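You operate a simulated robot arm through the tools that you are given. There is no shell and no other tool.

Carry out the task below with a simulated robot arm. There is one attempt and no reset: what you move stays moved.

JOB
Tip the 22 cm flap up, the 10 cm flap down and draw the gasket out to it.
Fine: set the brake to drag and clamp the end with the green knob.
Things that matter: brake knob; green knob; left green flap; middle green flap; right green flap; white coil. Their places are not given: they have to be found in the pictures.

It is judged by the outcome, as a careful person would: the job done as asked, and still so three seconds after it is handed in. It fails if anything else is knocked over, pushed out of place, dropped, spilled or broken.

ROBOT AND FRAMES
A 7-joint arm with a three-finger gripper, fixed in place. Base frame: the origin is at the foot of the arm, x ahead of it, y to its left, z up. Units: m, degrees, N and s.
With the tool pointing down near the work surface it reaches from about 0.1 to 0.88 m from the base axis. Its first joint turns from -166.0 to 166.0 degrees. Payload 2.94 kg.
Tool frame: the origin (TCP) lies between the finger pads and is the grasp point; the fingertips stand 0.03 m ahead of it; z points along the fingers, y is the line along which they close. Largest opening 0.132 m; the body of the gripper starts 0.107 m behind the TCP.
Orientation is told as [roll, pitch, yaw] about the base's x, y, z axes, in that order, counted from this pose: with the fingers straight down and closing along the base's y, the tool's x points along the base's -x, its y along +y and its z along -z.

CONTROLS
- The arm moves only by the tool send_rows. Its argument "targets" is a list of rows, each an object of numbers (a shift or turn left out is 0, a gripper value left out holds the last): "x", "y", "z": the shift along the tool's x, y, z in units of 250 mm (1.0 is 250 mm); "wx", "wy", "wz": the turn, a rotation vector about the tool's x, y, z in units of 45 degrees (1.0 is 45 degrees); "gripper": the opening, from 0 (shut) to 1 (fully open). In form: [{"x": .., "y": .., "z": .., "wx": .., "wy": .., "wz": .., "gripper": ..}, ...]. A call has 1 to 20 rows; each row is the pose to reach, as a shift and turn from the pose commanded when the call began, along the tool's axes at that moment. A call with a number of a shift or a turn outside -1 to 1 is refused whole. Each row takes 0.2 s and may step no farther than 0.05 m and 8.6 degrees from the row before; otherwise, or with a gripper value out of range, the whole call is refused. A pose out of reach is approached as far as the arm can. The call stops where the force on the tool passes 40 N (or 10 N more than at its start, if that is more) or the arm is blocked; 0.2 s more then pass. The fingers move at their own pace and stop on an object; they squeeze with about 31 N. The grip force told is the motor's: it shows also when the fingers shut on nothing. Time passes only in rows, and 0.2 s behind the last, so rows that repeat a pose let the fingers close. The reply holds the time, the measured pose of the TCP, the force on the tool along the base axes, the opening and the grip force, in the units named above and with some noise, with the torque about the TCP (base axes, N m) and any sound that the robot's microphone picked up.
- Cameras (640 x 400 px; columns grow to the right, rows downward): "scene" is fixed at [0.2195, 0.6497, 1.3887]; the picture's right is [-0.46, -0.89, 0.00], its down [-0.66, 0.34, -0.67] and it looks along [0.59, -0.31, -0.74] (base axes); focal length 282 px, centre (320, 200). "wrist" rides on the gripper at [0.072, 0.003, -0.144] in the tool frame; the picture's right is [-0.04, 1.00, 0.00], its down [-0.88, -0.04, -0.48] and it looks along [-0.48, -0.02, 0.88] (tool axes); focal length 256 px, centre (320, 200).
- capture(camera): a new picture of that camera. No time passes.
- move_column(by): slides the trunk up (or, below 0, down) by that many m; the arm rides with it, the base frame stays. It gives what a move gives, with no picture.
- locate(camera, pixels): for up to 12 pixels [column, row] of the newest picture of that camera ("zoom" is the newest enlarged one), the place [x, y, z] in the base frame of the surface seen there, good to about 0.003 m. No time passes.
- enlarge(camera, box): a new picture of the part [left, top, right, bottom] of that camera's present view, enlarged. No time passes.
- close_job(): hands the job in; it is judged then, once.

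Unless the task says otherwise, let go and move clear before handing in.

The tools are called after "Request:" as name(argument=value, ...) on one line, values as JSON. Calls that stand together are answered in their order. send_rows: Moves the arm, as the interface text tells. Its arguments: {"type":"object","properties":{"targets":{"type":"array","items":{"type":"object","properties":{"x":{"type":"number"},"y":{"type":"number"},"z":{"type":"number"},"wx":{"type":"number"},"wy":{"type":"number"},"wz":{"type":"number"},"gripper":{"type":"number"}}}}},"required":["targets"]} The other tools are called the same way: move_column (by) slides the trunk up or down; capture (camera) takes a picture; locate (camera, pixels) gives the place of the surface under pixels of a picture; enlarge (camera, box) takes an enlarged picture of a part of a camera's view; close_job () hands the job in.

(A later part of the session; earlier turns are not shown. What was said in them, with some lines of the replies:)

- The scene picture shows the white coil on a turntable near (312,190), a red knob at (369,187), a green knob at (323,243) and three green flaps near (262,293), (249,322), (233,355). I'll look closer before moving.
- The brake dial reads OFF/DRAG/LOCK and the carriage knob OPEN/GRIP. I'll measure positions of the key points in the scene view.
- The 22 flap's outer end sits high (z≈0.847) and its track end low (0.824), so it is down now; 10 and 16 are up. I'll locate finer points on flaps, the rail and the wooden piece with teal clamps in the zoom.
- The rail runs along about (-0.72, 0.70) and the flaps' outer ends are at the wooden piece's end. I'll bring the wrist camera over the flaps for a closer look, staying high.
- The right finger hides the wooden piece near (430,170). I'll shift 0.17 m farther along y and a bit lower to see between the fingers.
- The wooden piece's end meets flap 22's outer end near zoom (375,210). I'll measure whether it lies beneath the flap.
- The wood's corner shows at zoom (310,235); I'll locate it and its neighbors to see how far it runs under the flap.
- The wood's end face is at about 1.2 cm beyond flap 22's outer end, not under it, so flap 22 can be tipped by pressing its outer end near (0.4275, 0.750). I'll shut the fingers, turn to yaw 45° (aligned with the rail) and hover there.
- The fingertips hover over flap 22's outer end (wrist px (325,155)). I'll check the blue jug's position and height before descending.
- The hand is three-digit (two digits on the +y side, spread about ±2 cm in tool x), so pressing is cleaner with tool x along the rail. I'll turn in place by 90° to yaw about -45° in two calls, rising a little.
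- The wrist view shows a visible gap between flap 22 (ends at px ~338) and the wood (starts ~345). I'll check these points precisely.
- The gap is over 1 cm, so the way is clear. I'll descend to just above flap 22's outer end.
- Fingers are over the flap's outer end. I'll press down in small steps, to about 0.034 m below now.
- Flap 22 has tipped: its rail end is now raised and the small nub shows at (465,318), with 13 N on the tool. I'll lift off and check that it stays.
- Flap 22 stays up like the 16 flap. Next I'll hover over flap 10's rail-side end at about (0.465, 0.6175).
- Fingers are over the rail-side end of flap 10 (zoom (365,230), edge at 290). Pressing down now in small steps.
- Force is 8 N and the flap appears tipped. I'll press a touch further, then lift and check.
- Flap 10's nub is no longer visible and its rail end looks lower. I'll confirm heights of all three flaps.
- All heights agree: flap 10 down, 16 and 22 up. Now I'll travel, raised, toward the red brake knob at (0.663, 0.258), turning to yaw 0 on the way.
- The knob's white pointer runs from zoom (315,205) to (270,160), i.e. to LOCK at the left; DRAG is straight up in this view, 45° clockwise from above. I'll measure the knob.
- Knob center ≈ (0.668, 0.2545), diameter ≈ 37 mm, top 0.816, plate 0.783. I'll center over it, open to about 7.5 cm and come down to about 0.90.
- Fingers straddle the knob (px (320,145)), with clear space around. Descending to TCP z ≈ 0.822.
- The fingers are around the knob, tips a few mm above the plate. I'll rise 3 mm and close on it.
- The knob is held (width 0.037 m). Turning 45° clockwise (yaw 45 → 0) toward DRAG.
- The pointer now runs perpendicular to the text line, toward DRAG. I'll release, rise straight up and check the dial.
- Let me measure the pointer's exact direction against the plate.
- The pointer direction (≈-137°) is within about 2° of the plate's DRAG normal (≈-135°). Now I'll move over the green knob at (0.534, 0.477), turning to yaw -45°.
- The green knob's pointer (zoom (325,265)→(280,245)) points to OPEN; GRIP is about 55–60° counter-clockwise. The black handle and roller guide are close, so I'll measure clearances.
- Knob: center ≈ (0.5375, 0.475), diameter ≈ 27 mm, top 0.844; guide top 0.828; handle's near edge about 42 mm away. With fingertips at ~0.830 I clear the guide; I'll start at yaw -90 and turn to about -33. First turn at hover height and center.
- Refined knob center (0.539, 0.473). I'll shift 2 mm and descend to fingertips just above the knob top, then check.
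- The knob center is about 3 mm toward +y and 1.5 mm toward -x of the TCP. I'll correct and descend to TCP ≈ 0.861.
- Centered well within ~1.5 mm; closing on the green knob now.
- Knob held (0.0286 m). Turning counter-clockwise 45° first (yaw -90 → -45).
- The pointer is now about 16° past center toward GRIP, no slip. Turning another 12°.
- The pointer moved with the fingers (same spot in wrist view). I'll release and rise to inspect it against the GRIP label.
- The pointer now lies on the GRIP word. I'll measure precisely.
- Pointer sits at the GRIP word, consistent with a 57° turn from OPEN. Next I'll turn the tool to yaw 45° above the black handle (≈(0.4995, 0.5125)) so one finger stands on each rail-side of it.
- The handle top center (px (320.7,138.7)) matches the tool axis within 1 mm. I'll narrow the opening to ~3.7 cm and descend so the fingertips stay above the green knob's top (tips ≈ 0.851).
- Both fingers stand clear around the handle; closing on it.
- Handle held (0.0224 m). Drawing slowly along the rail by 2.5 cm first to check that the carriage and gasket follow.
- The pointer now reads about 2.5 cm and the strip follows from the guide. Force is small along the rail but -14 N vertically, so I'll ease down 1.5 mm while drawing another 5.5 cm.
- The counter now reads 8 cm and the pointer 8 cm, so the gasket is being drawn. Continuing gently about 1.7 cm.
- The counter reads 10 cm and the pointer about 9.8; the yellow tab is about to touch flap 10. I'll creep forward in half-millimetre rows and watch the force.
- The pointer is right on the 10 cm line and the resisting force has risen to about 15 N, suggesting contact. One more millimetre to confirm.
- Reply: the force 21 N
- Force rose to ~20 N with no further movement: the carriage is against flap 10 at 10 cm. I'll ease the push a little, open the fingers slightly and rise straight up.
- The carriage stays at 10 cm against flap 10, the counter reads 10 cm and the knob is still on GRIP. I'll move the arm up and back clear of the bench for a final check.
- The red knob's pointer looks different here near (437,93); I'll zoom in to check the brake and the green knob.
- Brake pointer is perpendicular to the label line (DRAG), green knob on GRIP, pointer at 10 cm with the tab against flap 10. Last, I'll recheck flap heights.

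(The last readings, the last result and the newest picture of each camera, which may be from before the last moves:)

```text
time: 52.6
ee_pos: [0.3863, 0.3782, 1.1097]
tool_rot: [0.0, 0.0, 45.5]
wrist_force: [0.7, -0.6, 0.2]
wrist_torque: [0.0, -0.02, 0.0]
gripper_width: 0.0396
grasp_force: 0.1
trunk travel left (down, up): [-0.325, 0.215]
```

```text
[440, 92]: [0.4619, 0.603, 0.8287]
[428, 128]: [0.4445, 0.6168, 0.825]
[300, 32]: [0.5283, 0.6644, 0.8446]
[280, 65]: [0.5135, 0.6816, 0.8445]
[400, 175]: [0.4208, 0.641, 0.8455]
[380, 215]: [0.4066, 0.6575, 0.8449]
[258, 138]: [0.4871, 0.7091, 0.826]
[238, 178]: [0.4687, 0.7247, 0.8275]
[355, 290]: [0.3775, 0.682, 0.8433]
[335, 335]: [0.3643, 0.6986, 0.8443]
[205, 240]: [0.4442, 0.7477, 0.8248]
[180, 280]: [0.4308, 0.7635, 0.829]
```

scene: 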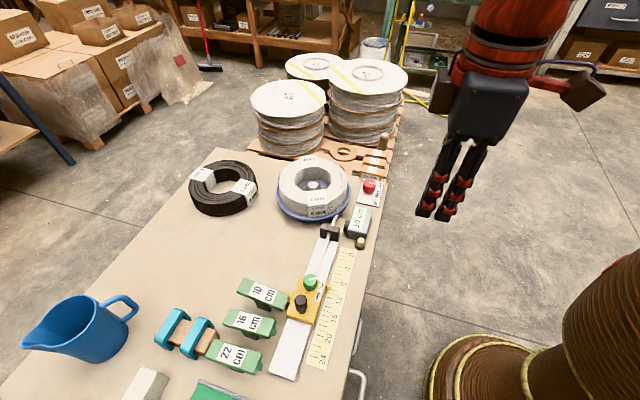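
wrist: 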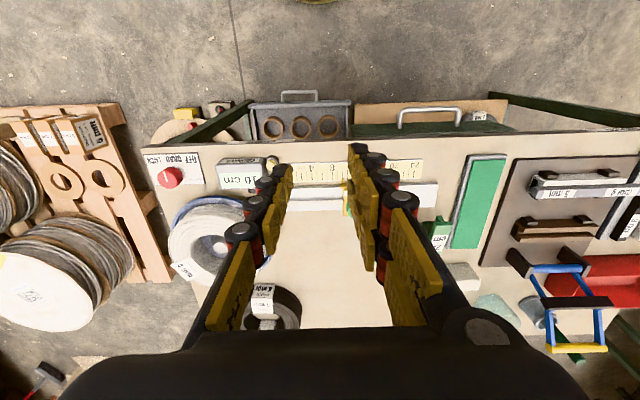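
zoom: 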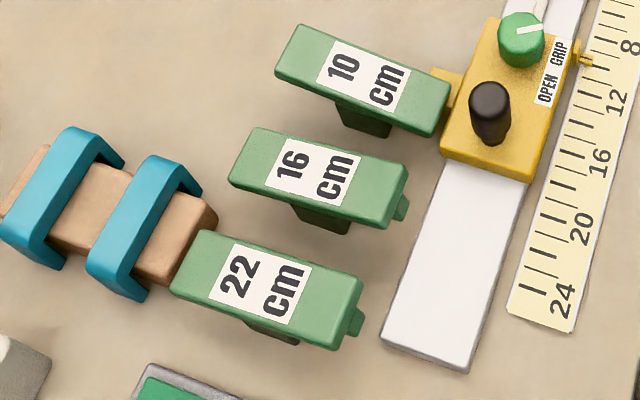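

Heights confirm it: flap 22 up (rail end ≈0.844), flap 16 up and untouched, flap 10 down (≈0.827), with the carriage against it at 10 cm. The brake is on DRAG, the knob on GRIP, the arm is clear and nothing else has moved, so I'm handing in.

Request:
close_job()

```text
The job is handed in.
```

The job is done and handed in. The 22 cm flap is up, the 10 cm flap is down, and the gasket is drawn out to the 10 cm flap.

- **Flaps:** the rail-side end of the 22 cm flap measures about 0.844 m (up) and that of the 10 cm flap about 0.827 m (down). The 16 cm flap was left up, as it was.
- **Brake:** the red knob was turned 45° from LOCK. Its pointer is within about 2° of the DRAG position.
- **Clamp:** the green knob was turned about 57° from OPEN to GRIP. Its pointer falls towards the far end of the GRIP word, about 10–15° past its middle. The gasket followed the carriage all the way, so the end is held.
- **Draw:** the carriage stopped against the 10 cm flap. The ruler pointer and the counter both read 10 cm, and it stayed there after I let go.

The arm was moved clear before handing in. In the last pictures nothing else on the bench looked moved.
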